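You operate a simulated robot arm through the tools that you are given. There is no shell and no other tool. Be economical: measure what you need, move in short steps, check, and stop when the job is done.

You are at the controls of a simulated two-armed robot. One attempt, no reset.

JOB
Pull the footplate strap tight, clamp it and shelve the footplate.
Fine: raise the cam first; hold the grey footplate with your other hand while you pull; press the cam down; top shelf of the plywood stand.

The check looks at the end state, three seconds after you hand in, the way a careful person would. Anything else that was tipped, shoved, dropped, spilled or broken makes it a failure.

ROBOT AND FRAMES
Two 7-joint arms with two-finger parallel grippers on one trunk, on a base that drives. Base frame: it is fixed to the floor where the robot stands at the start and does not move with it; the origin is under the middle of the robot, x ahead of it, y to its left, z up. Lengths are in mm, angles in rad, forces in N, time in s.
The left shoulder is at the start at [50, 187, 1135], the right one opposite. With the tool pointing down near the work surface each hand reaches from about 100 to 660 mm from the robot's upright axis, wherever it stands, measured 20 degrees to its own side. Places, roughly: footplate strap [500, -100, 800]; footplate strap cam [500, -100, 900]; top shelf of the plywood stand [2000, -1500, 900]. Payload 3.43 kg a hand.
The TCP of each hand is the grasp point between the finger pads, 30 mm short of the fingertips. In the tool frame z runs along the fingers and y along their closing line. The gripper opens to 94 mm. The fingers are 28 mm wide and 10 mm thick; the gripper's body (50 by 96 mm) begins 55 mm behind the TCP.
Orientation is told as [roll, pitch, yaw] about the base's x, y, z axes, in that order, counted from this pose: with the fingers straight down and closing along the base's y, the tool's x points along the base's -x, its y along +y and its z along -z.

CONTROLS
- The arms move only by the tool nudge_tool. It takes "left_commands", "right_commands" or both (then of equal length, played together; a hand with none holds still); each is text: rows parted by semicolons, each of 6 numbers parted by spaces: the shift along the tool's x, y, z in units of 50 mm (1.0 is 50 mm), then the turn, a rotation vector about the tool's x, y, z in units of 4 degrees (1.0 is 4 degrees). In form: tx ty tz ax ay az; .... A call has 1 to 8 rows; each row shifts and turns the commanded pose from where the row before left it, along the tool's axes as they then stand. "left_fingers" and "right_fingers" are, for a hand that has rows, the finger opening in mm, from 0 to 94, set as the call begins (left out, the last holds). A call with a number of a shift or a turn outside -1 to 1 is refused whole. Each row takes 0.2 s and may step no farther than 50 mm and 0.15 rad from the row before; otherwise, or with a gripper value out of range, the whole call is refused. A pose out of reach is approached as far as the arm can. The call stops where the force on the tool passes 40 N (or 10 N more than at its start, if that is more) or the arm is blocked; 0.2 s more then pass. Each finger travels about 153 mm/s and halts on what it meets, pressing with about 21 N; the grip force reading is that of the motor and also rises with nothing between the fingers. The clock runs only during rows and for 0.2 s after the last one: add rows that do not move to give the fingers time. The reply holds the time, the measured pose of the TCP, the force on the tool along the base axes, the opening and the grip force, in the units named above and with some noise, with the torque about the TCP (base axes, N m) and any sound that the robot's microphone picked up.
- Cameras (640 x 400 px; columns grow to the right, rows downward): "scene" is now at [148.5, -9.8, 1307.9]; the picture's right is [-0.11, -0.99, 0.00], its down [-0.46, 0.05, -0.89] and it looks along [0.88, -0.10, -0.46] (base axes); focal length 214 px, centre (320, 200). "left" rides on the left gripper at [76, -14, -102] in its tool frame; the picture's right is [0.18, 0.98, 0.00], its down [-0.75, 0.14, -0.64] and it looks along [-0.63, 0.12, 0.77] (tool axes); focal length 243 px, centre (320, 200). "right" rides on the right gripper at [76, 14, -103] in its tool frame; the picture's right is [-0.18, 0.98, 0.00], its down [-0.75, -0.14, -0.64] and it looks along [-0.63, -0.12, 0.77] (tool axes); focal length 243 px, centre (320, 200). There is no depth. A picture from a camera that has moved, and an enlarged one, comes with that camera's place and axes in the base frame and with its lens.
- capture(camera): a new picture of that camera. The clock stands still meanwhile.
- slide_trunk(by): slides the trunk up (or, below 0, down) by that many mm; the arms and the scene camera ride with it, the base frame stays. It gives what a move gives, with no picture.
- steer(legs): drives the robot by 1 to 6 legs, each [ahead, left, turn to the left] in mm, mm and rad, along the robot's own axes; the way and the turn of a leg run together, so that a leg with both is an arc; at most 1500 mm and 3.142 rad a leg. The arms and the cameras ride along, it lands a little off, and it stops where it bumps. It gives what a move gives.
- aim_head(pan, tilt): turns the head with the scene camera to pan (to the left, within 1.396 rad either way) and tilt (down, from -0.506 to 1.204), counted from straight ahead of the robot. It gives what a move gives.
- zoom(camera, box): a new picture of the part [left, top, right, bottom] of that camera's present view, enlarged. The clock stands still meanwhile.
- sign_off(): hands the job in; it is judged then, once.

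Go step by step. Nothing tells you exact positions but the pictures and the camera data: compare them with the known pose of the tool, close in by small moves and look again before you grip or let go. The budget is 120 turns and 92 pictures, counting those below and the enlarged ones. Unless the task says otherwise, let go and move clear before handing in, and close with one line.

The tools are called after "Request:" by a JSON object that holds its "method" and its "body". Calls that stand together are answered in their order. nudge_tool: Moves the arms, as the interface text tells. Its arguments: {"type":"object","properties":{"left_commands":{"type":"string"},"left_fingers":{"type":"number"},"right_commands":{"type":"string"},"right_fingers":{"type":"number"}},"required":[]} The other tools are called the same way: slide_trunk (by) slides the trunk up or down; steer (legs) drives the base; aim_head (pan, tilt) turns the head that bears the scene camera; capture (camera) takes a picture; zoom (camera, box) takes an enlarged picture of a part of a camera's view; sign_off () hands the job in.

At the start:

```text
clock: 0.0
left_eef_pos: [388.2, 110.9, 1190.2]
left_tcp_rot: [0.0, 0.0, 0.002]
left_contact_force: [0.4, 0.9, -0.1]
left_wrist_torque: [-0.03, 0.0, 0.03]
left_width: 93.9
left_gripper_force: 0.0
right_eef_pos: [324.5, -240.0, 1223.1]
right_tcp_rot: [-0.001, -0.002, 0.0]
right_contact_force: [-0.5, -0.6, -0.2]
right_wrist_torque: [0.01, 0.03, 0.01]
right_width: 94.2
right_gripper_force: 0.2
trunk travel left (down, up): [-350.0, 82.0]
robot x, y, heading: [0.8, -0.7, 0.0]
head pan, tilt: [-0.11, 0.483]
```

scene: 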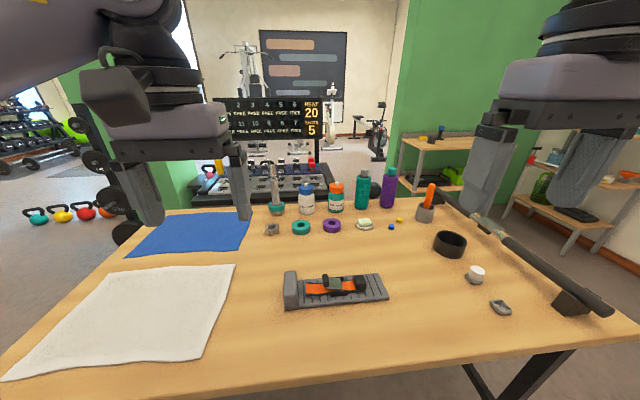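
right: 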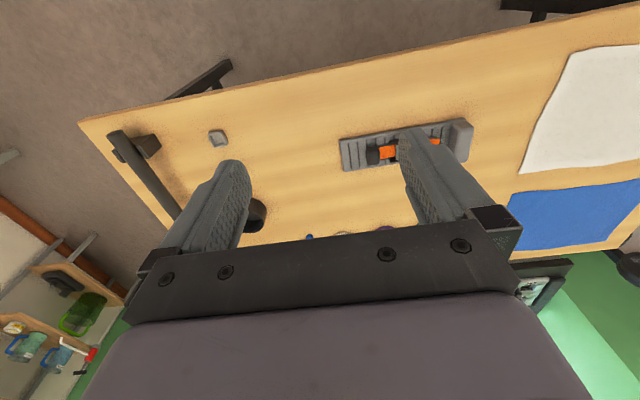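
left: 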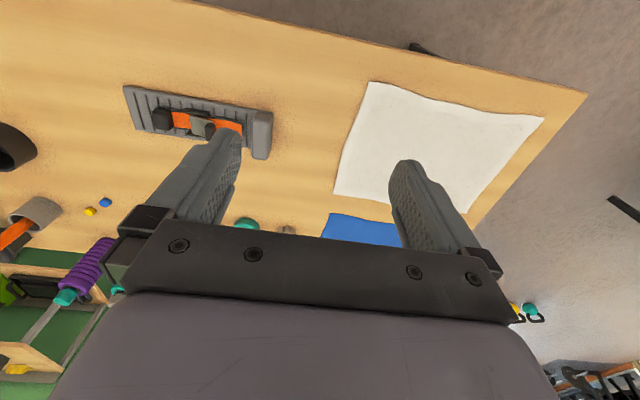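

I see a grey footplate with an orange strap and a cam buckle on the table ahead. I'll look at it closely first, and at the stand to the right.

Request:
{"method": "zoom", "body": {"camera": "scene", "box": [270, 255, 400, 320]}}

Request:
{"method": "zoom", "body": {"camera": "left", "box": [110, 70, 290, 180]}}

```text
4.92 times, centred on (335, 288) of scene
camera zoom: at [148.5, -9.8, 1307.9], right [-0.11, -0.99, 0.0], down [-0.46, 0.05, -0.89], along [0.88, -0.1, -0.46], focal length 1056 px, centre (246, -231)
```

zoom: 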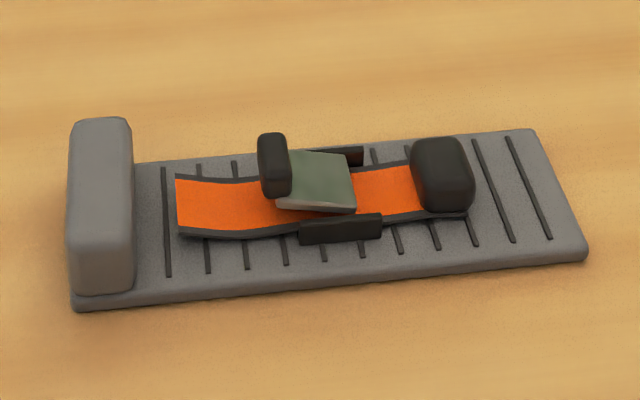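

```text
3.56 times, centred on (200, 125) of left
camera zoom: at [312.0, 95.1, 1291.8], right [-0.19, 0.98, 0.0], down [0.75, 0.14, 0.64], along [0.63, 0.12, -0.77], focal length 863 px, centre (747, 467)
```

zoom: 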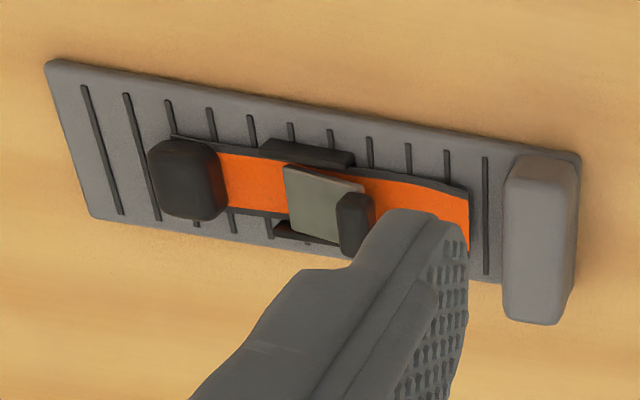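

The lever appears to be near [530, -87, ~855], with the plate's long axis along y, heel block on the left and pull tab on the right. I'll bring the right hand above it for a close look and shift the left hand aside.

Request:
{"method": "nudge_tool", "body": {"right_commands": "-0.49 0.3 0.5 0 0 0;-0.49 0.3 0.5 0 0 0;-0.49 0.3 0.5 0 0 0;-0.49 0.3 0.5 0 0 0;-0.49 0.3 0.5 0 0 0;-0.49 0.3 0.5 0 0 0;-0.49 0.3 0.5 0 0 0;-0.4 0.3 0.5 0 0 0", "left_commands": "0 0.3 0 0 0 0;0 0.3 0 0 0 0;0 0.3 0 0 0 0;0 0.3 0 0 0 0;0 0.3 0 0 0 0;0 0.3 0 0 0 0;0 0.3 0 0 0 0;0 0 0 0 0 0"}}

Request:
{"method": "capture", "body": {"camera": "right"}}

Request:
{"method": "capture", "body": {"camera": "scene"}}

```text
clock: 1.8
left_eef_pos: [388.4, 216.2, 1189.8]
left_tcp_rot: [0.001, -0.001, 0.002]
left_contact_force: [0.1, 0.1, 0.2]
left_wrist_torque: [0.01, -0.01, -0.01]
left_width: 93.8
left_gripper_force: 0.1
right_eef_pos: [473.5, -176.1, 1023.4]
right_tcp_rot: [0.004, -0.002, -0.002]
right_contact_force: [-0.9, 0.2, -0.4]
right_wrist_torque: [0.01, 0.0, 0.0]
right_width: 93.7
right_gripper_force: 0.0
right hand out of reach, approached as far as the arm can: row 6, 7, 8
trunk travel left (down, up): [-350.0, 82.0]
robot x, y, heading: [0.5, -1.9, 0.001]
head pan, tilt: [-0.11, 0.483]
```

```text
86 pictures are left
camera right: at [396.7, -162.5, 1125.1], right [0.19, 0.98, 0.0], down [0.75, -0.14, 0.64], along [0.63, -0.12, -0.76], focal length 243 px, centre (320, 200)
```

right: 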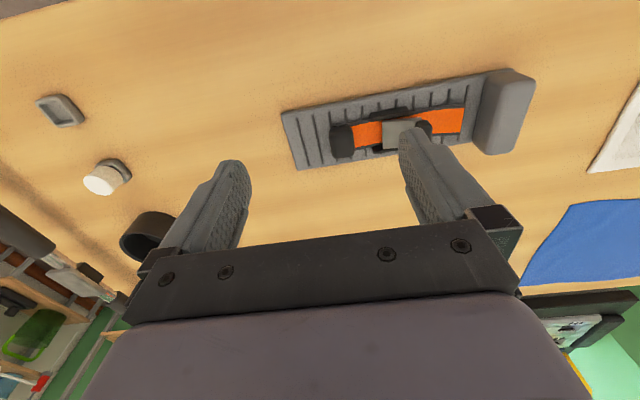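

```text
85 pictures are left
camera scene: at [148.4, -10.0, 1307.9], right [-0.11, -0.99, 0.0], down [-0.46, 0.05, -0.89], along [0.88, -0.1, -0.46], focal length 214 px, centre (320, 200)
```

scene: 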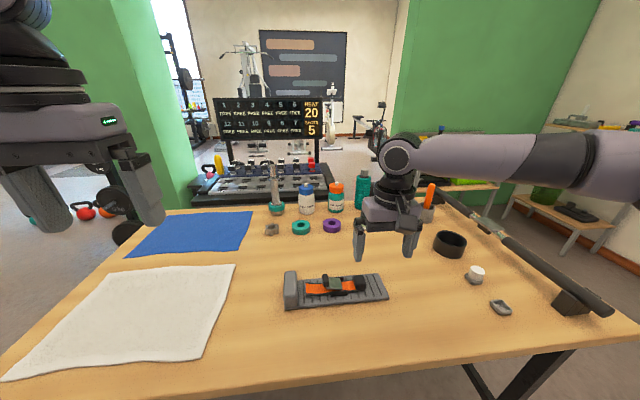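

The lever top triangulates to about [531, -90, 864]. Reach is limited with the hand this high relative to the shoulder, so I'll raise the trunk and bring the hand lower.

Request:
{"method": "slide_trunk", "body": {"by": 75}}

Request:
{"method": "nudge_tool", "body": {"right_commands": "0 0 0.9 0 0 0;-0.3 0.5 0.5 0 0 0;-0.3 0.4 0.2 0 0 0;-0.2 0.4 0.2 0 0 0;-0.2 0.4 0.2 0 0 0"}}

Request:
{"method": "capture", "body": {"camera": "right"}}

```text
clock: 2.9
left_eef_pos: [389.3, 216.1, 1264.0]
left_tcp_rot: [0.002, -0.001, 0.003]
left_contact_force: [-0.3, -0.3, -0.2]
left_wrist_torque: [0.0, 0.0, -0.02]
left_width: 94.0
left_gripper_force: 0.0
right_eef_pos: [474.6, -176.4, 1097.7]
right_tcp_rot: [0.003, -0.003, 0.0]
right_contact_force: [0.4, 0.3, 0.3]
right_wrist_torque: [0.0, 0.03, 0.01]
right_width: 93.7
right_gripper_force: 0.1
trunk travel left (down, up): [-425.0, 7.0]
robot x, y, heading: [-3.5, -2.5, -0.001]
head pan, tilt: [-0.11, 0.483]
```

```text
clock: 4.1
left_eef_pos: [389.3, 216.2, 1265.4]
left_tcp_rot: [-0.001, 0.0, 0.003]
left_contact_force: [0.6, -0.6, 0.0]
left_wrist_torque: [-0.01, 0.0, 0.01]
left_width: 94.3
left_gripper_force: 0.1
right_eef_pos: [460.7, -179.3, 1034.6]
right_tcp_rot: [0.004, -0.004, -0.001]
right_contact_force: [0.3, -0.6, -0.3]
right_wrist_torque: [0.01, 0.01, 0.03]
right_width: 94.1
right_gripper_force: 0.1
right hand out of reach, approached as far as the arm can: row 1, 2, 3, 4, 5
trunk travel left (down, up): [-425.0, 7.0]
robot x, y, heading: [4.4, 1.9, -0.001]
head pan, tilt: [-0.11, 0.483]
```

```text
84 pictures are left
camera right: at [383.6, -165.6, 1137.6], right [0.19, 0.98, 0.0], down [0.75, -0.14, 0.64], along [0.63, -0.12, -0.76], focal length 243 px, centre (320, 200)
```

right: 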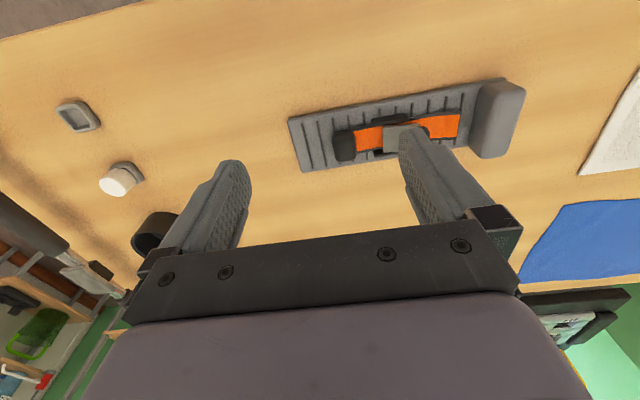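

Lower trunk is what helps: the limit is on reaching downward. I'll lower the trunk, keeping the hand clear of the plate.

Request:
{"method": "slide_trunk", "body": {"by": -100}}

Request:
{"method": "nudge_tool", "body": {"right_commands": "0 0 -1 0 0 0;0 0 -1 0 0 0;0 0 -1 0 0 0;0 0 -0.6 0 0 0"}}

Request:
{"method": "slide_trunk", "body": {"by": -160}}

Request:
{"method": "nudge_tool", "body": {"right_commands": "-0.3 0.5 0 0 0 0;-0.3 0.5 0 0 0 0;-0.3 0.4 0 0 0 0;-0.2 0.3 0 0 0 0"}}

```text
clock: 5.5
left_eef_pos: [388.0, 214.9, 1165.0]
left_tcp_rot: [-0.004, 0.001, 0.002]
left_contact_force: [0.8, 1.0, 0.2]
left_wrist_torque: [-0.02, 0.0, 0.0]
left_width: 94.1
left_gripper_force: 0.0
right_eef_pos: [460.1, -179.7, 936.1]
right_tcp_rot: [0.005, -0.002, -0.001]
right_contact_force: [-0.9, 0.8, -0.1]
right_wrist_torque: [-0.01, 0.03, 0.03]
right_width: 93.8
right_gripper_force: 0.0
trunk travel left (down, up): [-325.0, 107.0]
robot x, y, heading: [1.9, 4.7, 0.001]
head pan, tilt: [-0.11, 0.483]
```

```text
clock: 6.5
left_eef_pos: [388.1, 214.8, 1165.1]
left_tcp_rot: [-0.003, 0.001, 0.004]
left_contact_force: [0.6, 0.3, -0.1]
left_wrist_torque: [0.01, 0.02, 0.01]
left_width: 93.8
left_gripper_force: 0.0
right_eef_pos: [459.1, -183.0, 1115.0]
right_tcp_rot: [0.005, -0.006, -0.006]
right_contact_force: [-0.4, -0.2, 0.7]
right_wrist_torque: [-0.03, -0.02, -0.03]
right_width: 93.9
right_gripper_force: 0.1
right hand out of reach, approached as far as the arm can: row 4
trunk travel left (down, up): [-325.0, 107.0]
robot x, y, heading: [1.0, -0.5, 0.0]
head pan, tilt: [-0.11, 0.483]
```

```text
clock: 8.3
left_eef_pos: [388.5, 215.6, 1004.9]
left_tcp_rot: [0.0, -0.001, 0.001]
left_contact_force: [1.2, 0.0, -0.8]
left_wrist_torque: [0.0, -0.01, 0.0]
left_width: 94.0
left_gripper_force: 0.2
right_eef_pos: [459.6, -183.3, 954.3]
right_tcp_rot: [0.006, -0.006, -0.007]
right_contact_force: [0.5, -0.5, -0.4]
right_wrist_torque: [0.0, 0.01, -0.03]
right_width: 94.2
right_gripper_force: 0.1
trunk travel left (down, up): [-165.0, 267.0]
robot x, y, heading: [0.7, -3.1, 0.0]
head pan, tilt: [-0.11, 0.483]
```

```text
clock: 9.3
left_eef_pos: [388.0, 216.2, 1004.5]
left_tcp_rot: [-0.002, -0.002, 0.003]
left_contact_force: [0.6, 0.3, 0.4]
left_wrist_torque: [-0.02, -0.02, 0.0]
left_width: 94.0
left_gripper_force: 0.0
right_eef_pos: [459.6, -183.1, 953.7]
right_tcp_rot: [0.005, -0.003, -0.005]
right_contact_force: [-0.8, 0.4, 0.9]
right_wrist_torque: [0.0, 0.01, 0.03]
right_width: 94.1
right_gripper_force: 0.2
right hand out of reach, approached as far as the arm can: row 1, 2, 3, 4
trunk travel left (down, up): [-165.0, 267.0]
robot x, y, heading: [-0.7, -1.1, 0.001]
head pan, tilt: [-0.11, 0.483]
```

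The reach limit seems odd, so I'll probe the axes separately to find out which direction is limited.

Request:
{"method": "nudge_tool", "body": {"right_commands": "0 -0.6 0 0 0 0;0 -0.6 0 0 0 0"}}

Request:
{"method": "nudge_tool", "body": {"right_commands": "-0.6 0 0 0 0 0;-0.6 0 0 0 0 0"}}

Request:
{"method": "capture", "body": {"camera": "scene"}}

```text
clock: 9.9
left_eef_pos: [388.7, 214.6, 1004.5]
left_tcp_rot: [-0.001, 0.0, 0.001]
left_contact_force: [0.1, 0.5, -0.5]
left_wrist_torque: [-0.05, 0.02, 0.02]
left_width: 94.1
left_gripper_force: 0.2
right_eef_pos: [458.2, -242.5, 953.0]
right_tcp_rot: [0.005, -0.004, -0.005]
right_contact_force: [0.4, 0.3, 0.1]
right_wrist_torque: [0.0, 0.02, -0.03]
right_width: 93.9
right_gripper_force: 0.1
trunk travel left (down, up): [-165.0, 267.0]
robot x, y, heading: [0.4, 0.4, -0.001]
head pan, tilt: [-0.11, 0.483]
```

```text
clock: 10.5
left_eef_pos: [389.4, 215.0, 1004.7]
left_tcp_rot: [0.0, -0.001, 0.001]
left_contact_force: [-1.0, -0.6, -0.3]
left_wrist_torque: [0.02, -0.03, -0.01]
left_width: 93.9
left_gripper_force: 0.1
right_eef_pos: [516.7, -243.3, 953.6]
right_tcp_rot: [0.005, -0.005, -0.005]
right_contact_force: [-0.2, -0.1, 0.0]
right_wrist_torque: [0.03, -0.02, -0.04]
right_width: 94.0
right_gripper_force: 0.0
trunk travel left (down, up): [-165.0, 267.0]
robot x, y, heading: [3.5, 0.5, -0.002]
head pan, tilt: [-0.11, 0.483]
```

```text
83 pictures are left
camera scene: at [148.9, -10.2, 1122.8], right [-0.11, -0.99, 0.0], down [-0.46, 0.05, -0.89], along [0.88, -0.1, -0.46], focal length 214 px, centre (320, 200)
```

scene: 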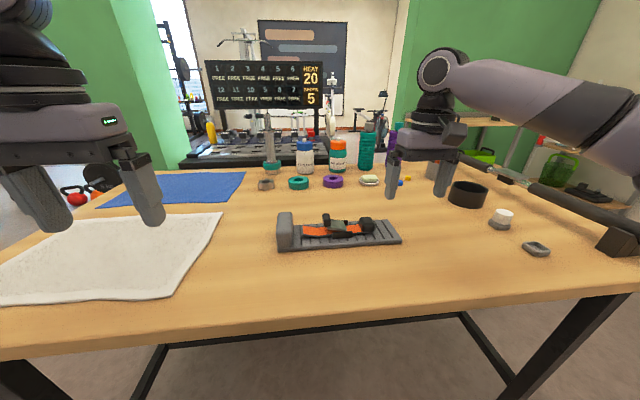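

The limit is in moving inward (+y), likely a wrist joint. I'll yaw the right hand (counterclockwise) and try again.

Request:
{"method": "nudge_tool", "body": {"right_commands": "0 0 0 0 0 -1;0 0 0 0 0 -1;0 0 0 0 0 -1;0 0 0 0 0 -1;0 0 0 0 0 -1;0 0 0 0 0 -1;0 0 0 0 0 -1;0 0 0 0 0 -1"}}

Request:
{"method": "nudge_tool", "body": {"right_commands": "0.3 0.5 0 0 0 0;0.3 0.5 0 0 0 0;0.3 0.5 0 0 0 0;0.3 0.5 0 0 0 0;0.3 0.5 0 0 0 0"}}

```text
clock: 12.3
left_eef_pos: [388.7, 215.5, 1003.6]
left_tcp_rot: [0.0, 0.001, 0.001]
left_contact_force: [0.2, -0.5, -0.4]
left_wrist_torque: [0.0, 0.03, 0.02]
left_width: 93.9
left_gripper_force: 0.2
right_eef_pos: [515.5, -244.5, 955.6]
right_tcp_rot: [0.001, -0.005, 0.555]
right_contact_force: [-0.6, 0.0, 0.0]
right_wrist_torque: [-0.02, -0.01, -0.01]
right_width: 94.0
right_gripper_force: 0.1
right hand out of reach, approached as far as the arm can: row 2
trunk travel left (down, up): [-165.0, 267.0]
robot x, y, heading: [-1.7, -3.6, -0.002]
head pan, tilt: [-0.11, 0.483]
```

```text
clock: 13.5
left_eef_pos: [389.1, 215.9, 1003.7]
left_tcp_rot: [-0.001, -0.001, 0.002]
left_contact_force: [-1.2, 0.5, -0.7]
left_wrist_torque: [-0.04, 0.0, -0.01]
left_width: 94.2
left_gripper_force: 0.1
right_eef_pos: [388.1, -178.3, 954.6]
right_tcp_rot: [0.004, -0.006, 0.554]
right_contact_force: [0.5, -0.2, -0.2]
right_wrist_torque: [0.03, 0.02, -0.01]
right_width: 94.3
right_gripper_force: 0.1
trunk travel left (down, up): [-165.0, 267.0]
robot x, y, heading: [0.0, 3.6, -0.004]
head pan, tilt: [-0.11, 0.483]
```

Reachable when yawed. I used the wrong axes; I'll correct for the yaw and move to above the lever.

Request:
{"method": "nudge_tool", "body": {"right_commands": "-0.65 0.07 0 0 0 0;-0.65 0.07 0 0 0 0;-0.65 0.07 0 0 0 0;-0.65 0.07 0 0 0 0;-0.4 0.0 0 0 0 0"}}

Request:
{"method": "capture", "body": {"camera": "right"}}

```text
clock: 14.7
left_eef_pos: [389.3, 216.4, 1004.8]
left_tcp_rot: [0.0, 0.0, 0.001]
left_contact_force: [0.2, -1.2, 0.9]
left_wrist_torque: [0.01, -0.02, -0.01]
left_width: 94.1
left_gripper_force: 0.1
right_eef_pos: [433.3, -161.2, 948.2]
right_tcp_rot: [0.005, -0.007, 0.555]
right_contact_force: [-0.6, 0.4, 0.2]
right_wrist_torque: [-0.03, 0.02, 0.0]
right_width: 93.8
right_gripper_force: 0.0
right hand out of reach, approached as far as the arm can: row 2, 3, 4, 5
trunk travel left (down, up): [-165.0, 267.0]
robot x, y, heading: [-0.4, 1.6, -0.005]
head pan, tilt: [-0.11, 0.483]
```

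```text
82 pictures are left
camera right: at [359.9, -190.2, 1049.6], right [-0.36, 0.93, 0.0], down [0.71, 0.27, 0.65], along [0.6, 0.24, -0.76], focal length 243 px, centre (320, 200)
```

right: 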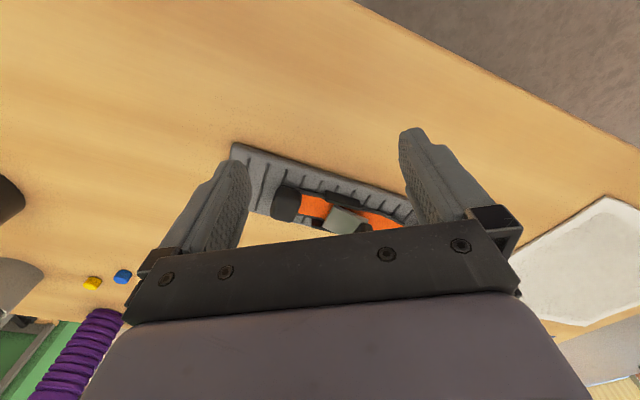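

Still blocked along this line. I'll test whether moving inward closer to the body is possible.

Request:
{"method": "nudge_tool", "body": {"right_commands": "0.85 0.53 0 0 0 0;0.85 0.53 0 0 0 0;-0.53 0.85 0 0 0 0;-0.53 0.85 0 0 0 0;-0.53 0.85 0 0 0 0"}}

Request:
{"method": "nudge_tool", "body": {"left_commands": "-1 0 0 0 0 0;-1 0 0 0 0 0;0 -0.8 0 0 0 0;0 -0.8 0 0 0 0;0 -0.8 0 0 0 0;0 -0.8 0 0 0 0;0 0 0.6 0 0 0"}}

```text
clock: 15.9
left_eef_pos: [388.0, 214.3, 1005.5]
left_tcp_rot: [-0.001, 0.0, 0.001]
left_contact_force: [-0.4, -0.8, 0.5]
left_wrist_torque: [0.0, 0.0, 0.0]
left_width: 93.9
left_gripper_force: 0.0
right_eef_pos: [327.3, -119.3, 946.1]
right_tcp_rot: [0.001, -0.007, 0.552]
right_contact_force: [-0.2, 0.5, -0.3]
right_wrist_torque: [-0.01, -0.03, 0.0]
right_width: 94.0
right_gripper_force: 0.0
right hand out of reach, approached as far as the arm can: row 3, 4, 5
trunk travel left (down, up): [-165.0, 267.0]
robot x, y, heading: [-3.4, -0.9, -0.0]
head pan, tilt: [-0.11, 0.483]
```

```text
clock: 17.5
left_eef_pos: [489.2, 57.0, 974.9]
left_tcp_rot: [-0.001, 0.002, 0.003]
left_contact_force: [-0.1, -0.9, -0.3]
left_wrist_torque: [-0.01, -0.01, -0.02]
left_width: 94.2
left_gripper_force: 0.0
right_eef_pos: [326.7, -119.1, 945.9]
right_tcp_rot: [0.001, -0.008, 0.555]
right_contact_force: [0.1, -0.8, -0.1]
right_wrist_torque: [0.03, 0.02, 0.05]
right_width: 94.1
right_gripper_force: 0.1
trunk travel left (down, up): [-165.0, 267.0]
robot x, y, heading: [1.4, 0.4, -0.004]
head pan, tilt: [-0.11, 0.483]
```

The right hand is limited to about 20° off the axis toward its own side, while the left goes further inward. I'll move the right hand outward and test how far left can cross.

Request:
{"method": "nudge_tool", "body": {"right_commands": "0.53 -0.84 0 0 0 0;0.53 -0.84 0 0 0 0;0 -1 0 0 0 0;0 -1 0 0 0 0"}}

Request:
{"method": "nudge_tool", "body": {"left_commands": "-0.2 -0.7 0 0 0 0;-0.2 -0.7 0 0 0 0;-0.2 -0.7 0 0 0 0;-0.2 -0.7 0 0 0 0"}}

Request:
{"method": "capture", "body": {"camera": "left"}}

```text
clock: 18.5
left_eef_pos: [488.6, 56.2, 975.7]
left_tcp_rot: [0.0, -0.001, 0.001]
left_contact_force: [-0.1, -0.7, 0.2]
left_wrist_torque: [-0.04, 0.0, -0.01]
left_width: 94.1
left_gripper_force: 0.0
right_eef_pos: [378.5, -304.6, 943.6]
right_tcp_rot: [0.003, -0.006, 0.556]
right_contact_force: [0.2, -0.5, 0.1]
right_wrist_torque: [0.02, -0.01, -0.05]
right_width: 93.8
right_gripper_force: 0.1
trunk travel left (down, up): [-165.0, 267.0]
robot x, y, heading: [-0.1, -0.2, 0.003]
head pan, tilt: [-0.11, 0.483]
```

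```text
clock: 19.5
left_eef_pos: [513.6, -36.5, 971.9]
left_tcp_rot: [-0.01, -0.002, 0.017]
left_contact_force: [0.1, 0.4, -0.7]
left_wrist_torque: [0.03, -0.01, 0.0]
left_width: 93.8
left_gripper_force: 0.0
left hand out of reach, approached as far as the arm can: row 3, 4
right_eef_pos: [378.8, -304.5, 943.3]
right_tcp_rot: [0.002, -0.007, 0.553]
right_contact_force: [-0.3, 1.0, 0.2]
right_wrist_torque: [-0.05, -0.03, 0.01]
right_width: 94.0
right_gripper_force: 0.0
trunk travel left (down, up): [-165.0, 267.0]
robot x, y, heading: [-0.6, -1.1, 0.005]
head pan, tilt: [-0.11, 0.483]
```

```text
81 pictures are left
camera left: at [435.4, -51.7, 1074.6], right [-0.2, 0.98, -0.01], down [0.75, 0.16, 0.64], along [0.63, 0.12, -0.77], focal length 243 px, centre (320, 200)
```

left: 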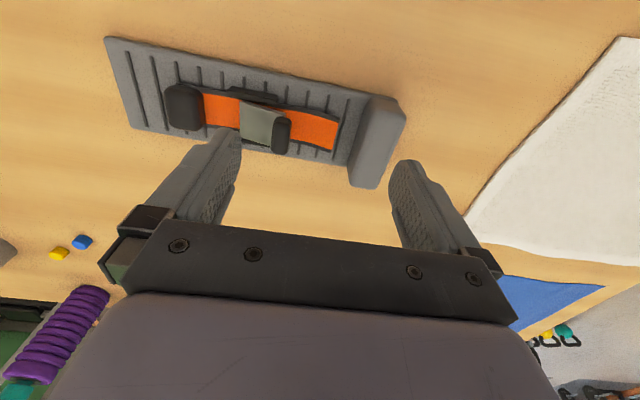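

The left is limited near azimuth −4°. Driving closer widens the angular separation between tab (≈[531,-157]) and heel (≈[520,17]), so I'll check the clearance under the table edge.

Request:
{"method": "aim_head", "body": {"pan": 0, "tilt": 1.2}}

Request:
{"method": "capture", "body": {"camera": "scene"}}

```text
clock: 20.6
left_eef_pos: [511.7, -35.6, 968.4]
left_tcp_rot: [-0.008, 0.003, 0.019]
left_contact_force: [-0.7, 0.1, 0.6]
left_wrist_torque: [0.03, -0.02, -0.01]
left_width: 93.9
left_gripper_force: 0.1
right_eef_pos: [378.7, -305.4, 944.2]
right_tcp_rot: [0.003, -0.007, 0.553]
right_contact_force: [-1.0, -0.2, -1.1]
right_wrist_torque: [-0.01, -0.01, 0.01]
right_width: 93.9
right_gripper_force: 0.1
trunk travel left (down, up): [-165.0, 267.0]
robot x, y, heading: [-0.9, -0.6, 0.003]
head pan, tilt: [0.0, 1.201]
```

```text
80 pictures are left
camera scene: at [113.7, 0.2, 1067.8], right [0.0, -1.0, 0.0], down [-0.93, 0.0, -0.36], along [0.36, 0.0, -0.93], focal length 214 px, centre (320, 200)
```

scene: 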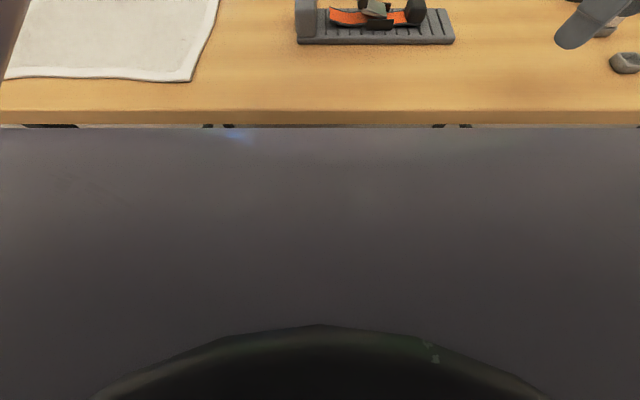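

The chest blocks the view below, but the chest front is near x≈170 and the table edge near 368, so 120 mm forward should be fine. I'll retract the left hand and then drive ahead.

Request:
{"method": "nudge_tool", "body": {"left_commands": "0.7 0.5 0 0 0 0;0.7 0.5 0 0 0 0;0.7 0.4 0 0 0 0"}}

Request:
{"method": "steer", "body": {"legs": [[60, 0, 0]]}}

Request:
{"method": "steer", "body": {"legs": [[65, 10, 0]]}}

Request:
{"method": "aim_head", "body": {"pan": -0.2, "tilt": 0.9}}

Request:
{"method": "capture", "body": {"camera": "scene"}}

```text
clock: 21.4
left_eef_pos: [402.2, 26.6, 969.5]
left_tcp_rot: [-0.002, -0.002, 0.005]
left_contact_force: [0.2, -0.2, 0.5]
left_wrist_torque: [0.03, 0.03, 0.02]
left_width: 94.2
left_gripper_force: 0.2
right_eef_pos: [379.5, -304.9, 943.4]
right_tcp_rot: [0.001, -0.009, 0.552]
right_contact_force: [0.4, -0.2, 0.5]
right_wrist_torque: [0.01, -0.02, 0.01]
right_width: 94.0
right_gripper_force: 0.0
trunk travel left (down, up): [-165.0, 267.0]
robot x, y, heading: [0.1, 2.1, -0.002]
head pan, tilt: [0.0, 1.201]
```

```text
clock: 22.3
left_eef_pos: [463.1, 26.5, 968.3]
left_tcp_rot: [0.0, 0.001, 0.001]
left_contact_force: [-0.7, -0.2, 0.3]
left_wrist_torque: [0.03, 0.0, 0.0]
left_width: 94.1
left_gripper_force: 0.0
right_eef_pos: [439.6, -303.8, 943.1]
right_tcp_rot: [0.005, -0.008, 0.553]
right_contact_force: [-0.4, -1.0, 0.5]
right_wrist_torque: [0.01, 0.02, 0.04]
right_width: 94.0
right_gripper_force: 0.1
trunk travel left (down, up): [-165.0, 267.0]
robot x, y, heading: [57.3, 0.9, 0.003]
head pan, tilt: [0.0, 1.201]
```

```text
clock: 23.3
left_eef_pos: [526.0, 36.8, 968.0]
left_tcp_rot: [0.001, 0.0, 0.002]
left_contact_force: [-1.2, 0.0, 0.4]
left_wrist_torque: [0.01, 0.01, -0.01]
left_width: 93.8
left_gripper_force: 0.0
right_eef_pos: [504.0, -293.6, 943.7]
right_tcp_rot: [0.001, -0.007, 0.553]
right_contact_force: [-0.1, 0.8, -0.5]
right_wrist_torque: [0.03, -0.02, 0.0]
right_width: 94.0
right_gripper_force: 0.1
trunk travel left (down, up): [-165.0, 267.0]
robot x, y, heading: [124.7, 6.8, 0.001]
head pan, tilt: [0.0, 1.201]
```

```text
clock: 24.1
left_eef_pos: [526.0, 36.8, 969.3]
left_tcp_rot: [0.0, -0.002, 0.003]
left_contact_force: [0.0, 0.7, 0.4]
left_wrist_torque: [0.0, -0.01, -0.01]
left_width: 94.2
left_gripper_force: 0.1
right_eef_pos: [503.5, -294.1, 943.4]
right_tcp_rot: [0.004, -0.006, 0.554]
right_contact_force: [0.0, -0.1, 0.2]
right_wrist_torque: [0.02, 0.0, -0.04]
right_width: 94.1
right_gripper_force: 0.0
trunk travel left (down, up): [-165.0, 267.0]
robot x, y, heading: [123.8, 9.0, 0.003]
head pan, tilt: [-0.201, 0.901]
```

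```text
79 pictures are left
camera scene: at [255.7, -4.7, 1087.5], right [-0.2, -0.98, 0.0], down [-0.77, 0.16, -0.62], along [0.61, -0.12, -0.78], focal length 214 px, centre (320, 200)
```

scene: 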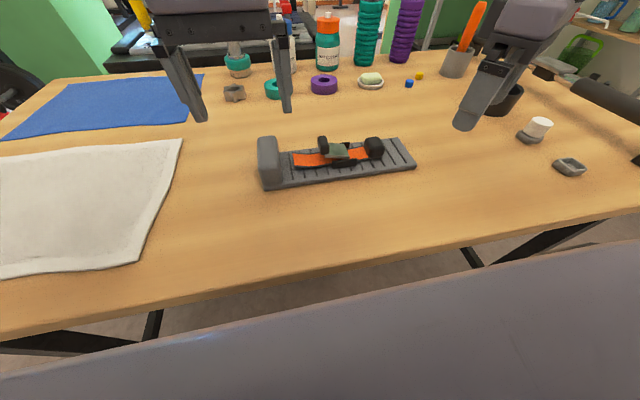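

The base moved forward fine. I'll zoom in on the plate for a side view.

Request:
{"method": "zoom", "body": {"camera": "scene", "box": [250, 125, 426, 195]}}

```text
3.64 times, centred on (338, 160) of scene
camera zoom: at [255.7, -4.7, 1087.5], right [-0.2, -0.98, 0.0], down [-0.77, 0.16, -0.62], along [0.61, -0.12, -0.78], focal length 780 px, centre (254, 346)
```

zoom: 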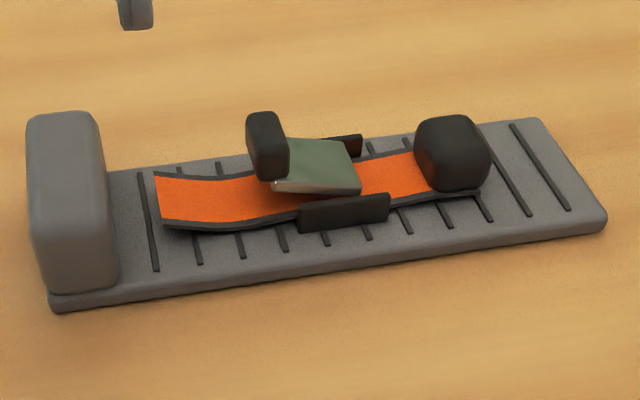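

Tab top is at ≈[525,-151,868] and the lever pad at ≈[535,-66,872]. To lift the lever I'll use the left hand pinching along x, so I'll shift the base right and yaw the left hand −90°.

Request:
{"method": "steer", "body": {"legs": [[0, -70, 0]]}}

Request:
{"method": "nudge_tool", "body": {"left_commands": "0 0 0 0 0 1;0 0 0 0 0 1;0 0 0 0 0 1;0 0 0 0 0 1;0 0 0 0 0 1;0 0 0 0 0 1;0 0 0 0 0 1;0 0 0 0 0 1"}}

Request:
{"method": "nudge_tool", "body": {"left_commands": "0 0 0 0 0 1;0 0 0 0 0 1;0 0 0 0 0 1;0 0 0 0 0 1;0 0 0 0 0 1;0 0 0 0 0 1;0 0 0 0 0 1;0 0 0 0 0 1"}}

Request:
{"method": "nudge_tool", "body": {"left_commands": "0 0 0 0 0 1;0 0 0 0 0 1;0 0 0 0 0 1;0 0 0 0 0 1;0 0 0 0 0 1;0 0 0 0 0 1;0 0 0 0 0 0.5"}}

Request:
{"method": "capture", "body": {"camera": "left"}}

```text
clock: 25.4
left_eef_pos: [526.0, -32.7, 968.3]
left_tcp_rot: [0.0, 0.001, 0.003]
left_contact_force: [-0.4, 0.0, 0.5]
left_wrist_torque: [0.03, -0.02, -0.01]
left_width: 93.9
left_gripper_force: 0.1
right_eef_pos: [504.3, -363.5, 943.3]
right_tcp_rot: [0.003, -0.005, 0.555]
right_contact_force: [0.4, 0.1, 0.1]
right_wrist_torque: [0.03, 0.04, 0.01]
right_width: 93.9
right_gripper_force: 0.0
trunk travel left (down, up): [-165.0, 267.0]
robot x, y, heading: [131.9, -58.4, 0.003]
head pan, tilt: [-0.201, 0.901]
```

```text
clock: 27.2
left_eef_pos: [526.3, -31.9, 968.4]
left_tcp_rot: [-0.001, -0.001, -0.557]
left_contact_force: [0.5, -0.9, -0.1]
left_wrist_torque: [-0.01, 0.03, -0.02]
left_width: 94.0
left_gripper_force: 0.0
right_eef_pos: [503.6, -363.7, 944.0]
right_tcp_rot: [0.002, -0.008, 0.554]
right_contact_force: [-0.1, 0.2, -0.8]
right_wrist_torque: [-0.01, 0.0, 0.0]
right_width: 94.1
right_gripper_force: 0.2
trunk travel left (down, up): [-165.0, 267.0]
robot x, y, heading: [125.5, -56.8, 0.004]
head pan, tilt: [-0.201, 0.901]
```

```text
clock: 29.0
left_eef_pos: [525.9, -32.1, 968.3]
left_tcp_rot: [0.0, -0.003, -1.116]
left_contact_force: [-0.1, -1.0, 0.3]
left_wrist_torque: [0.04, -0.02, -0.04]
left_width: 93.7
left_gripper_force: 0.0
right_eef_pos: [503.5, -363.5, 943.3]
right_tcp_rot: [0.002, -0.008, 0.554]
right_contact_force: [0.2, -0.5, 0.6]
right_wrist_torque: [0.01, 0.0, -0.01]
right_width: 93.9
right_gripper_force: 0.1
trunk travel left (down, up): [-165.0, 267.0]
robot x, y, heading: [124.9, -59.4, 0.002]
head pan, tilt: [-0.201, 0.901]
```

```text
clock: 30.6
left_eef_pos: [449.9, -39.3, 949.4]
left_tcp_rot: [0.0, -0.002, -1.566]
left_contact_force: [-0.3, 0.2, 0.1]
left_wrist_torque: [-0.01, 0.0, -0.01]
left_width: 94.0
left_gripper_force: 0.0
left hand out of reach, approached as far as the arm can: row 3, 4, 5, 6, 7
right_eef_pos: [503.3, -362.9, 944.1]
right_tcp_rot: [0.001, -0.007, 0.555]
right_contact_force: [-0.2, -0.3, 0.2]
right_wrist_torque: [-0.01, 0.02, 0.0]
right_width: 93.8
right_gripper_force: 0.0
trunk travel left (down, up): [-165.0, 267.0]
robot x, y, heading: [124.8, -58.6, 0.001]
head pan, tilt: [-0.201, 0.901]
```

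```text
77 pictures are left
camera left: at [435.7, 35.3, 1051.9], right [0.98, 0.19, 0.0], down [0.14, -0.75, 0.64], along [0.12, -0.63, -0.77], focal length 243 px, centre (320, 200)
```

left: 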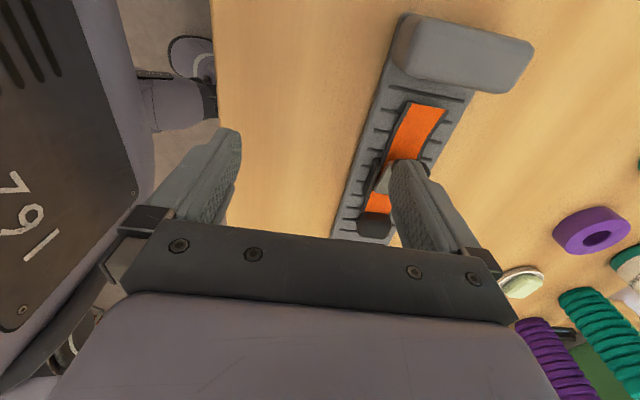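

Yaw −90° is beyond the left wrist. Better plan: drive left so the right hand, leaning outward, can pinch the pad along y and roll it up; the left hand leaning the other way can then hold the heel.

Request:
{"method": "nudge_tool", "body": {"left_commands": "0 0 -0.3 0 0 -1;0 0 0 0 0 -1;0 0 0 0 0 -1;0 0 0 0 0 -1;0 0 0 0 0 -1;0 0 0 0 0 -1;0 0 0 0 0 -1;0 0 0 0 0 -1", "right_commands": "0 0 -0.3 0 0 1;0 0 0 0 0 1;0 0 0 0 0 1;0 0 0 0 0 1;0 0 0 0 0 1;0 0 0 0 0 1;0 0 0 0 0 1;0 0 0 0 0 1"}}

Request:
{"method": "nudge_tool", "body": {"left_commands": "0 0 0 0 0 -1;0 0 0 0 0 -1;0 0 0 0 0 -1;0 0 0 0 0 -1;0 0 0 0 0 -1;0 0 0 0 0 -1;0 0 0 0 0 -1;0 0 0 0 0 -1"}}

Request:
{"method": "nudge_tool", "body": {"left_commands": "0 0 0 0 0 -1;0 0 0 0 0 -1;0 0 0 0 0 -1;0 0 0 0 0 -1;0 0 0 0 0 -1;0 0 0 0 0 -1;0 0 0 0 0 -0.5;0 0 0 0 0 0"}}

Request:
{"method": "steer", "body": {"legs": [[0, 120, 0]]}}

```text
clock: 32.4
left_eef_pos: [450.9, -38.8, 966.1]
left_tcp_rot: [0.001, 0.0, -1.007]
left_contact_force: [-0.5, -0.7, 0.5]
left_wrist_torque: [-0.02, 0.02, 0.01]
left_width: 93.8
left_gripper_force: 0.0
right_eef_pos: [503.9, -363.2, 959.5]
right_tcp_rot: [0.005, -0.006, -0.007]
right_contact_force: [0.6, 0.6, -0.1]
right_wrist_torque: [-0.02, 0.01, 0.01]
right_width: 94.1
right_gripper_force: 0.1
trunk travel left (down, up): [-165.0, 267.0]
robot x, y, heading: [124.7, -60.3, 0.001]
head pan, tilt: [-0.201, 0.901]
```

```text
clock: 34.2
left_eef_pos: [450.8, -39.3, 964.8]
left_tcp_rot: [-0.001, 0.0, -0.448]
left_contact_force: [0.6, -0.4, -0.4]
left_wrist_torque: [0.0, 0.01, 0.0]
left_width: 93.8
left_gripper_force: 0.1
right_eef_pos: [504.1, -362.9, 958.0]
right_tcp_rot: [0.005, -0.005, -0.003]
right_contact_force: [-0.3, 0.5, -0.4]
right_wrist_torque: [0.0, 0.03, -0.03]
right_width: 94.1
right_gripper_force: 0.1
trunk travel left (down, up): [-165.0, 267.0]
robot x, y, heading: [127.0, -59.5, 0.005]
head pan, tilt: [-0.201, 0.901]
```

```text
clock: 36.0
left_eef_pos: [450.8, -40.3, 964.6]
left_tcp_rot: [-0.001, -0.002, 0.004]
left_contact_force: [1.0, 0.5, -0.3]
left_wrist_torque: [0.0, -0.03, 0.02]
left_width: 93.9
left_gripper_force: 0.0
right_eef_pos: [503.3, -363.6, 958.7]
right_tcp_rot: [0.005, -0.005, -0.005]
right_contact_force: [-0.1, 0.0, -0.9]
right_wrist_torque: [0.0, 0.01, 0.01]
right_width: 93.9
right_gripper_force: 0.0
trunk travel left (down, up): [-165.0, 267.0]
robot x, y, heading: [126.1, -57.9, 0.004]
head pan, tilt: [-0.201, 0.901]
```

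```text
clock: 37.7
left_eef_pos: [450.7, 78.3, 964.7]
left_tcp_rot: [-0.001, -0.001, 0.002]
left_contact_force: [0.0, -0.1, 0.0]
left_wrist_torque: [-0.02, 0.01, 0.02]
left_width: 94.0
left_gripper_force: 0.1
right_eef_pos: [503.1, -244.2, 958.3]
right_tcp_rot: [0.005, -0.004, -0.006]
right_contact_force: [-0.1, -0.2, -0.6]
right_wrist_torque: [0.0, -0.01, 0.01]
right_width: 94.0
right_gripper_force: 0.1
trunk travel left (down, up): [-165.0, 267.0]
robot x, y, heading: [122.7, 59.9, -0.002]
head pan, tilt: [-0.201, 0.901]
```

Now lean the right hand 30° outward, then move it above the lever pad.

Request:
{"method": "nudge_tool", "body": {"right_commands": "0 0 0 -1 0 0;0 0 0 -1 0 0;0 0 0 -1 0 0;0 0 0 -1 0 0;0 0 0 -1 0 0;0 0 0 -1 0 0;0 0 0 -1 0 0;0 0 0 -0.5 0 0"}}

Request:
{"method": "nudge_tool", "body": {"right_commands": "-0.1 0.58 0.34 0 0 0;-0.1 0.58 0.34 0 0 0;-0.1 0.58 0.34 0 0 0;-0.1 0.58 0.34 0 0 0;-0.1 0.58 0.34 0 0 0", "right_fingers": 50}}

Request:
{"method": "capture", "body": {"camera": "right"}}

Request:
{"method": "capture", "body": {"camera": "scene"}}

```text
clock: 39.5
left_eef_pos: [450.1, 77.9, 963.9]
left_tcp_rot: [0.0, 0.0, 0.002]
left_contact_force: [0.4, 0.3, -0.2]
left_wrist_torque: [0.02, -0.03, -0.01]
left_width: 93.9
left_gripper_force: 0.1
right_eef_pos: [504.2, -245.3, 958.9]
right_tcp_rot: [0.531, -0.006, -0.006]
right_contact_force: [0.2, -0.3, -0.2]
right_wrist_torque: [0.01, -0.04, 0.02]
right_width: 94.3
right_gripper_force: 0.1
trunk travel left (down, up): [-165.0, 267.0]
robot x, y, heading: [124.6, 58.5, 0.001]
head pan, tilt: [-0.201, 0.901]
```

```text
clock: 40.7
left_eef_pos: [449.5, 77.4, 964.9]
left_tcp_rot: [-0.002, -0.001, 0.003]
left_contact_force: [-0.1, -0.9, 1.1]
left_wrist_torque: [0.01, -0.08, -0.05]
left_width: 94.0
left_gripper_force: 0.1
right_eef_pos: [528.3, -76.6, 959.1]
right_tcp_rot: [0.529, -0.005, -0.005]
right_contact_force: [0.7, 0.1, -0.7]
right_wrist_torque: [0.01, 0.02, -0.03]
right_width: 50.3
right_gripper_force: 0.0
trunk travel left (down, up): [-165.0, 267.0]
robot x, y, heading: [127.1, 64.0, -0.005]
head pan, tilt: [-0.201, 0.901]
```

```text
76 pictures are left
camera right: at [451.9, -116.3, 1053.5], right [0.19, 0.85, 0.5], down [0.75, -0.45, 0.49], along [0.64, 0.28, -0.72], focal length 243 px, centre (320, 200)
```

right: 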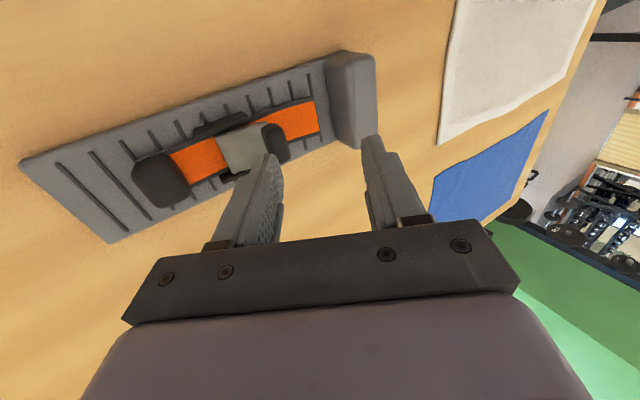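

```text
75 pictures are left
camera scene: at [255.7, 44.3, 1087.5], right [-0.2, -0.98, 0.0], down [-0.77, 0.16, -0.62], along [0.61, -0.12, -0.78], focal length 214 px, centre (320, 200)
```

scene: 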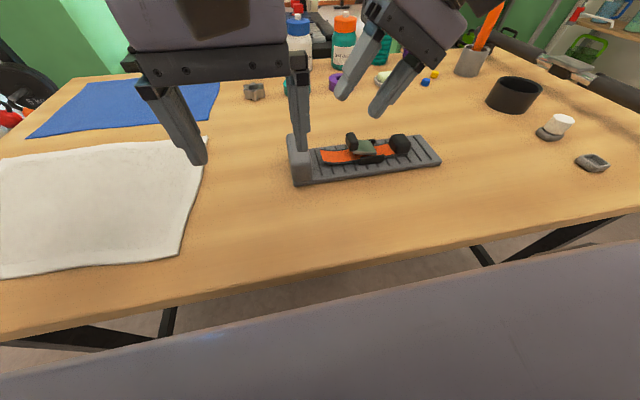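

The right hand can reach. Pad centre ≈[540,-68,862]. I'll reduce the lean to 15°, come down part-way and look.

Request:
{"method": "nudge_tool", "body": {"right_commands": "0 0 0 1 0 0;0 0 0 1 0 0;0 0 0 1 0 0;0 0 0 0.8 0 0;-0.12 -0.12 0.44 0 0 0;-0.12 -0.12 0.44 0 0 0", "right_fingers": 42}}

Request:
{"method": "zoom", "body": {"camera": "scene", "box": [270, 80, 460, 200]}}

Request:
{"method": "capture", "body": {"camera": "right"}}

```text
clock: 42.1
left_eef_pos: [450.2, 77.7, 964.6]
left_tcp_rot: [0.0, 0.0, 0.002]
left_contact_force: [-0.3, -0.1, 0.0]
left_wrist_torque: [-0.06, 0.0, -0.03]
left_width: 94.0
left_gripper_force: 0.0
right_eef_pos: [541.1, -76.2, 913.0]
right_tcp_rot: [0.263, -0.005, -0.005]
right_contact_force: [0.1, 0.2, 0.4]
right_wrist_torque: [0.04, 0.0, 0.05]
right_width: 42.1
right_gripper_force: 0.0
trunk travel left (down, up): [-165.0, 267.0]
robot x, y, heading: [122.4, 59.1, 0.001]
head pan, tilt: [-0.201, 0.901]
```

```text
3.33 times, centred on (365, 140) of scene
camera zoom: at [255.8, 44.2, 1087.6], right [-0.2, -0.98, 0.0], down [-0.77, 0.16, -0.62], along [0.61, -0.12, -0.78], focal length 715 px, centre (170, 400)
```

zoom: 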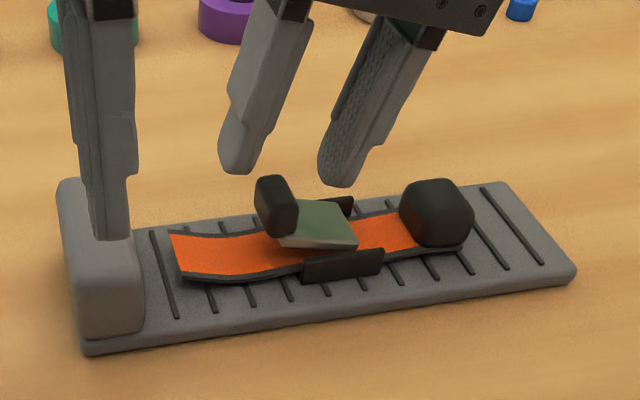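

```text
73 pictures are left
camera right: at [464.1, -90.1, 1014.4], right [0.19, 0.95, 0.26], down [0.75, -0.31, 0.59], along [0.64, 0.08, -0.77], focal length 243 px, centre (320, 200)
```

right: 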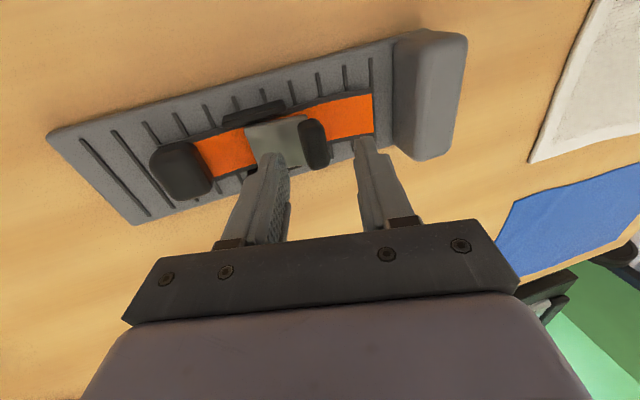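

Pad centre is ≈[538,-70,866], and the fingers straddle it. I'll descend 24 mm and close gently.

Request:
{"method": "nudge_tool", "body": {"right_commands": "0.03 -0.06 0.23 0 0 0;0 -0.06 0.23 0 0 0"}}

Request:
{"method": "zoom", "body": {"camera": "scene", "box": [270, 80, 460, 200]}}

```text
clock: 42.7
left_eef_pos: [450.4, 78.5, 966.3]
left_tcp_rot: [0.0, -0.002, 0.001]
left_contact_force: [0.9, 0.8, -0.1]
left_wrist_torque: [-0.01, 0.0, -0.04]
left_width: 94.0
left_gripper_force: 0.1
right_eef_pos: [540.5, -77.3, 891.1]
right_tcp_rot: [0.265, -0.007, -0.007]
right_contact_force: [0.4, -1.1, 5.9]
right_wrist_torque: [-0.16, 0.07, 0.01]
right_width: 41.9
right_gripper_force: 0.1
trunk travel left (down, up): [-165.0, 267.0]
robot x, y, heading: [125.8, 56.7, -0.002]
head pan, tilt: [-0.201, 0.901]
```

```text
3.33 times, centred on (365, 140) of scene
camera zoom: at [255.3, 44.2, 1087.8], right [-0.2, -0.98, 0.0], down [-0.77, 0.16, -0.62], along [0.61, -0.12, -0.78], focal length 715 px, centre (170, 400)
```

zoom: 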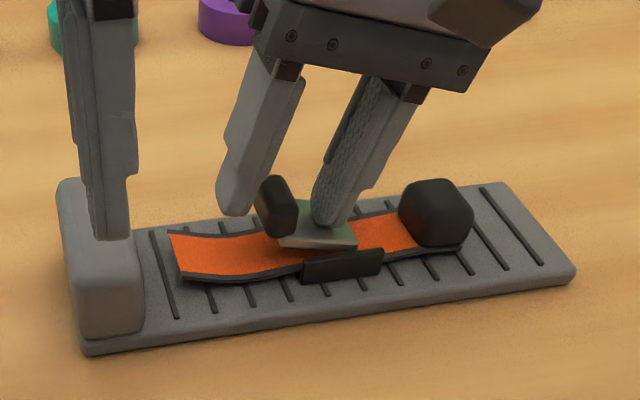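

The −y finger touches the lever plate lightly. I'll back off 2 mm, close on the pad, and check.

Request:
{"method": "nudge_tool", "body": {"right_commands": "0 0 -0.05 0 0 0;0 0 0 0 0 0;0 0 0 0 0 0", "right_fingers": 0}}

Request:
{"method": "zoom", "body": {"camera": "scene", "box": [270, 80, 460, 200]}}

```text
clock: 43.5
left_eef_pos: [450.1, 79.5, 965.1]
left_tcp_rot: [-0.003, -0.001, 0.001]
left_contact_force: [1.0, -0.1, 0.2]
left_wrist_torque: [-0.04, -0.02, 0.02]
left_width: 93.9
left_gripper_force: 0.1
right_eef_pos: [539.9, -77.3, 892.2]
right_tcp_rot: [0.264, -0.005, -0.005]
right_contact_force: [0.9, 3.8, 5.6]
right_wrist_torque: [-0.06, -0.09, 0.18]
right_width: 18.5
right_gripper_force: 20.7
trunk travel left (down, up): [-165.0, 267.0]
robot x, y, heading: [122.8, 55.9, 0.003]
head pan, tilt: [-0.201, 0.901]
```

```text
3.33 times, centred on (365, 140) of scene
camera zoom: at [255.4, 44.6, 1087.6], right [-0.2, -0.98, 0.0], down [-0.77, 0.16, -0.62], along [0.61, -0.12, -0.78], focal length 715 px, centre (170, 400)
```

zoom: 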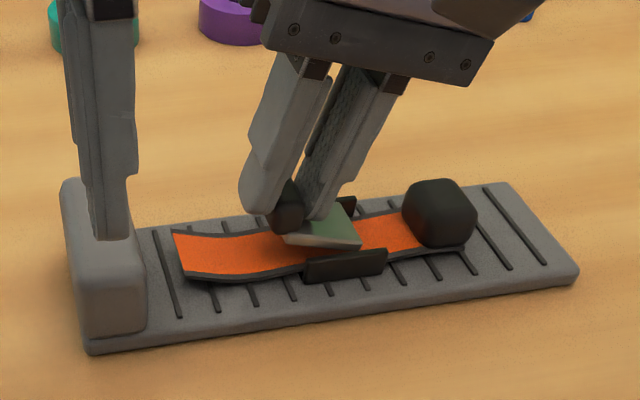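

Gripped the pad (18.5 mm). Now I'll rotate it up about the hinge (≈ y −103, z 848) in 4° steps.

Request:
{"method": "nudge_tool", "body": {"right_commands": "0 -0.05 -0.05 -1 0 0;0 -0.05 -0.05 -1 0 0;0 -0.05 -0.05 -1 0 0;0 -0.05 -0.05 -1 0 0;0 -0.05 -0.05 -1 0 0"}}

Request:
{"method": "zoom", "body": {"camera": "scene", "box": [270, 80, 460, 200]}}

```text
clock: 44.7
left_eef_pos: [450.0, 78.1, 965.1]
left_tcp_rot: [-0.001, -0.001, 0.001]
left_contact_force: [0.3, -0.2, -0.1]
left_wrist_torque: [0.03, -0.04, -0.03]
left_width: 93.9
left_gripper_force: 0.0
right_eef_pos: [538.7, -94.2, 899.3]
right_tcp_rot: [0.618, -0.007, -0.008]
right_contact_force: [1.2, 0.5, 13.8]
right_wrist_torque: [-0.21, 0.22, 0.17]
right_width: 19.2
right_gripper_force: 20.8
trunk travel left (down, up): [-165.0, 267.0]
robot x, y, heading: [125.6, 59.2, 0.001]
head pan, tilt: [-0.201, 0.901]
```

```text
3.33 times, centred on (365, 140) of scene
camera zoom: at [255.2, 44.6, 1087.7], right [-0.2, -0.98, 0.0], down [-0.77, 0.16, -0.62], along [0.61, -0.12, -0.78], focal length 715 px, centre (170, 400)
```

zoom: 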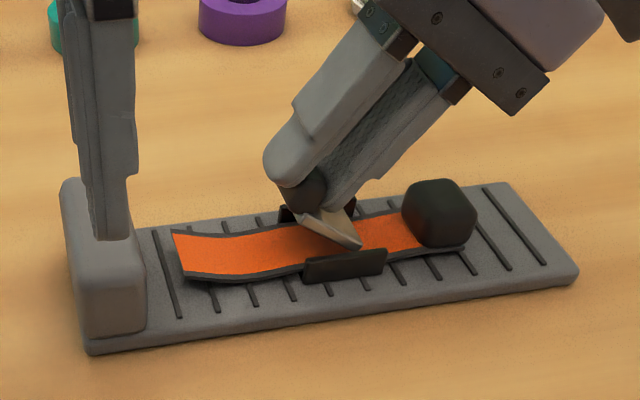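

The lever is rising well. Continue with slightly more lift.

Request:
{"method": "nudge_tool", "body": {"right_commands": "0 -0.05 -0.09 -1 0 0;0 -0.05 -0.06 -1 0 0;0 -0.05 -0.06 -1 0 0;0 -0.05 -0.06 -1 0 0;0 -0.05 -0.06 -1 0 0;0 -0.05 -0.06 -1 0 0"}}

Request:
{"method": "zoom", "body": {"camera": "scene", "box": [270, 80, 460, 200]}}

```text
clock: 46.1
left_eef_pos: [450.5, 78.4, 965.1]
left_tcp_rot: [0.001, 0.0, 0.003]
left_contact_force: [-0.2, 0.1, -0.8]
left_wrist_torque: [0.01, 0.01, -0.01]
left_width: 94.2
left_gripper_force: 0.1
right_eef_pos: [540.1, -119.6, 901.2]
right_tcp_rot: [1.033, -0.005, -0.005]
right_contact_force: [3.0, -4.3, 8.6]
right_wrist_torque: [-0.15, -0.05, -0.11]
right_width: 18.3
right_gripper_force: 20.9
trunk travel left (down, up): [-165.0, 267.0]
robot x, y, heading: [119.8, 60.3, 0.005]
head pan, tilt: [-0.201, 0.901]
```

```text
3.33 times, centred on (365, 140) of scene
camera zoom: at [255.5, 44.1, 1087.6], right [-0.2, -0.98, 0.0], down [-0.77, 0.16, -0.62], along [0.61, -0.12, -0.78], focal length 715 px, centre (170, 400)
```

zoom: 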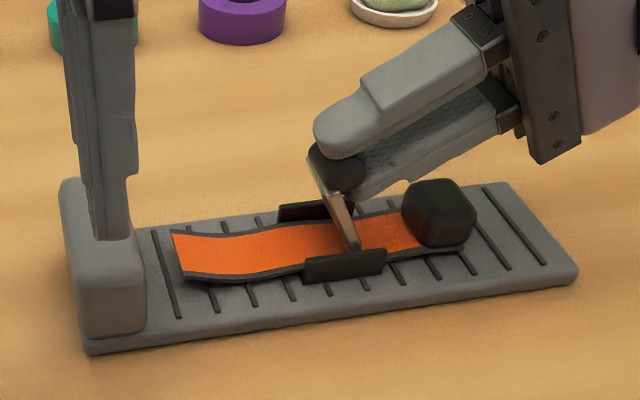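

Nearly upright (~55°). I'll go 4 more steps, open the fingers and withdraw along the tool axis.

Request:
{"method": "nudge_tool", "body": {"right_commands": "0 -0.05 -0.06 -1 0 0;0 -0.05 -0.06 -1 0 0;0 -0.05 -0.06 -1 0 0;0 -0.05 -0.06 -1 0 0"}}

Request:
{"method": "zoom", "body": {"camera": "scene", "box": [270, 80, 460, 200]}}

```text
clock: 47.1
left_eef_pos: [451.3, 78.1, 965.5]
left_tcp_rot: [0.002, -0.001, 0.002]
left_contact_force: [0.7, -0.1, 0.1]
left_wrist_torque: [0.03, -0.01, 0.02]
left_width: 94.0
left_gripper_force: 0.1
right_eef_pos: [522.4, -132.9, 908.4]
right_tcp_rot: [1.223, -0.005, -0.011]
right_contact_force: [-0.2, -0.6, -3.2]
right_wrist_torque: [-0.27, 0.03, 0.02]
right_width: 19.0
right_gripper_force: 21.4
right hand out of reach, approached as far as the arm can: row 3, 4
trunk travel left (down, up): [-165.0, 267.0]
robot x, y, heading: [123.4, 60.1, -0.001]
head pan, tilt: [-0.201, 0.901]
```

```text
3.33 times, centred on (365, 140) of scene
camera zoom: at [255.8, 44.1, 1087.5], right [-0.2, -0.98, 0.0], down [-0.77, 0.16, -0.62], along [0.61, -0.12, -0.78], focal length 715 px, centre (170, 400)
```

zoom: 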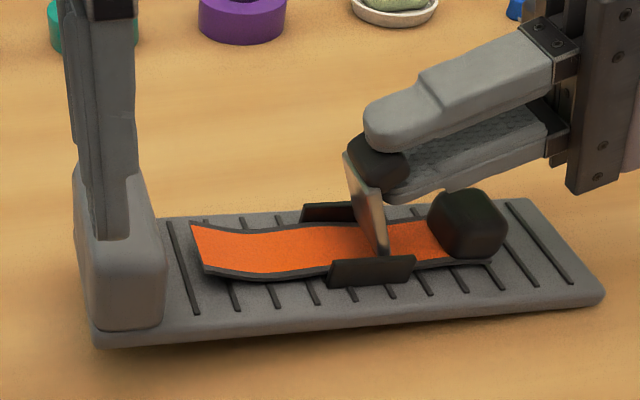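

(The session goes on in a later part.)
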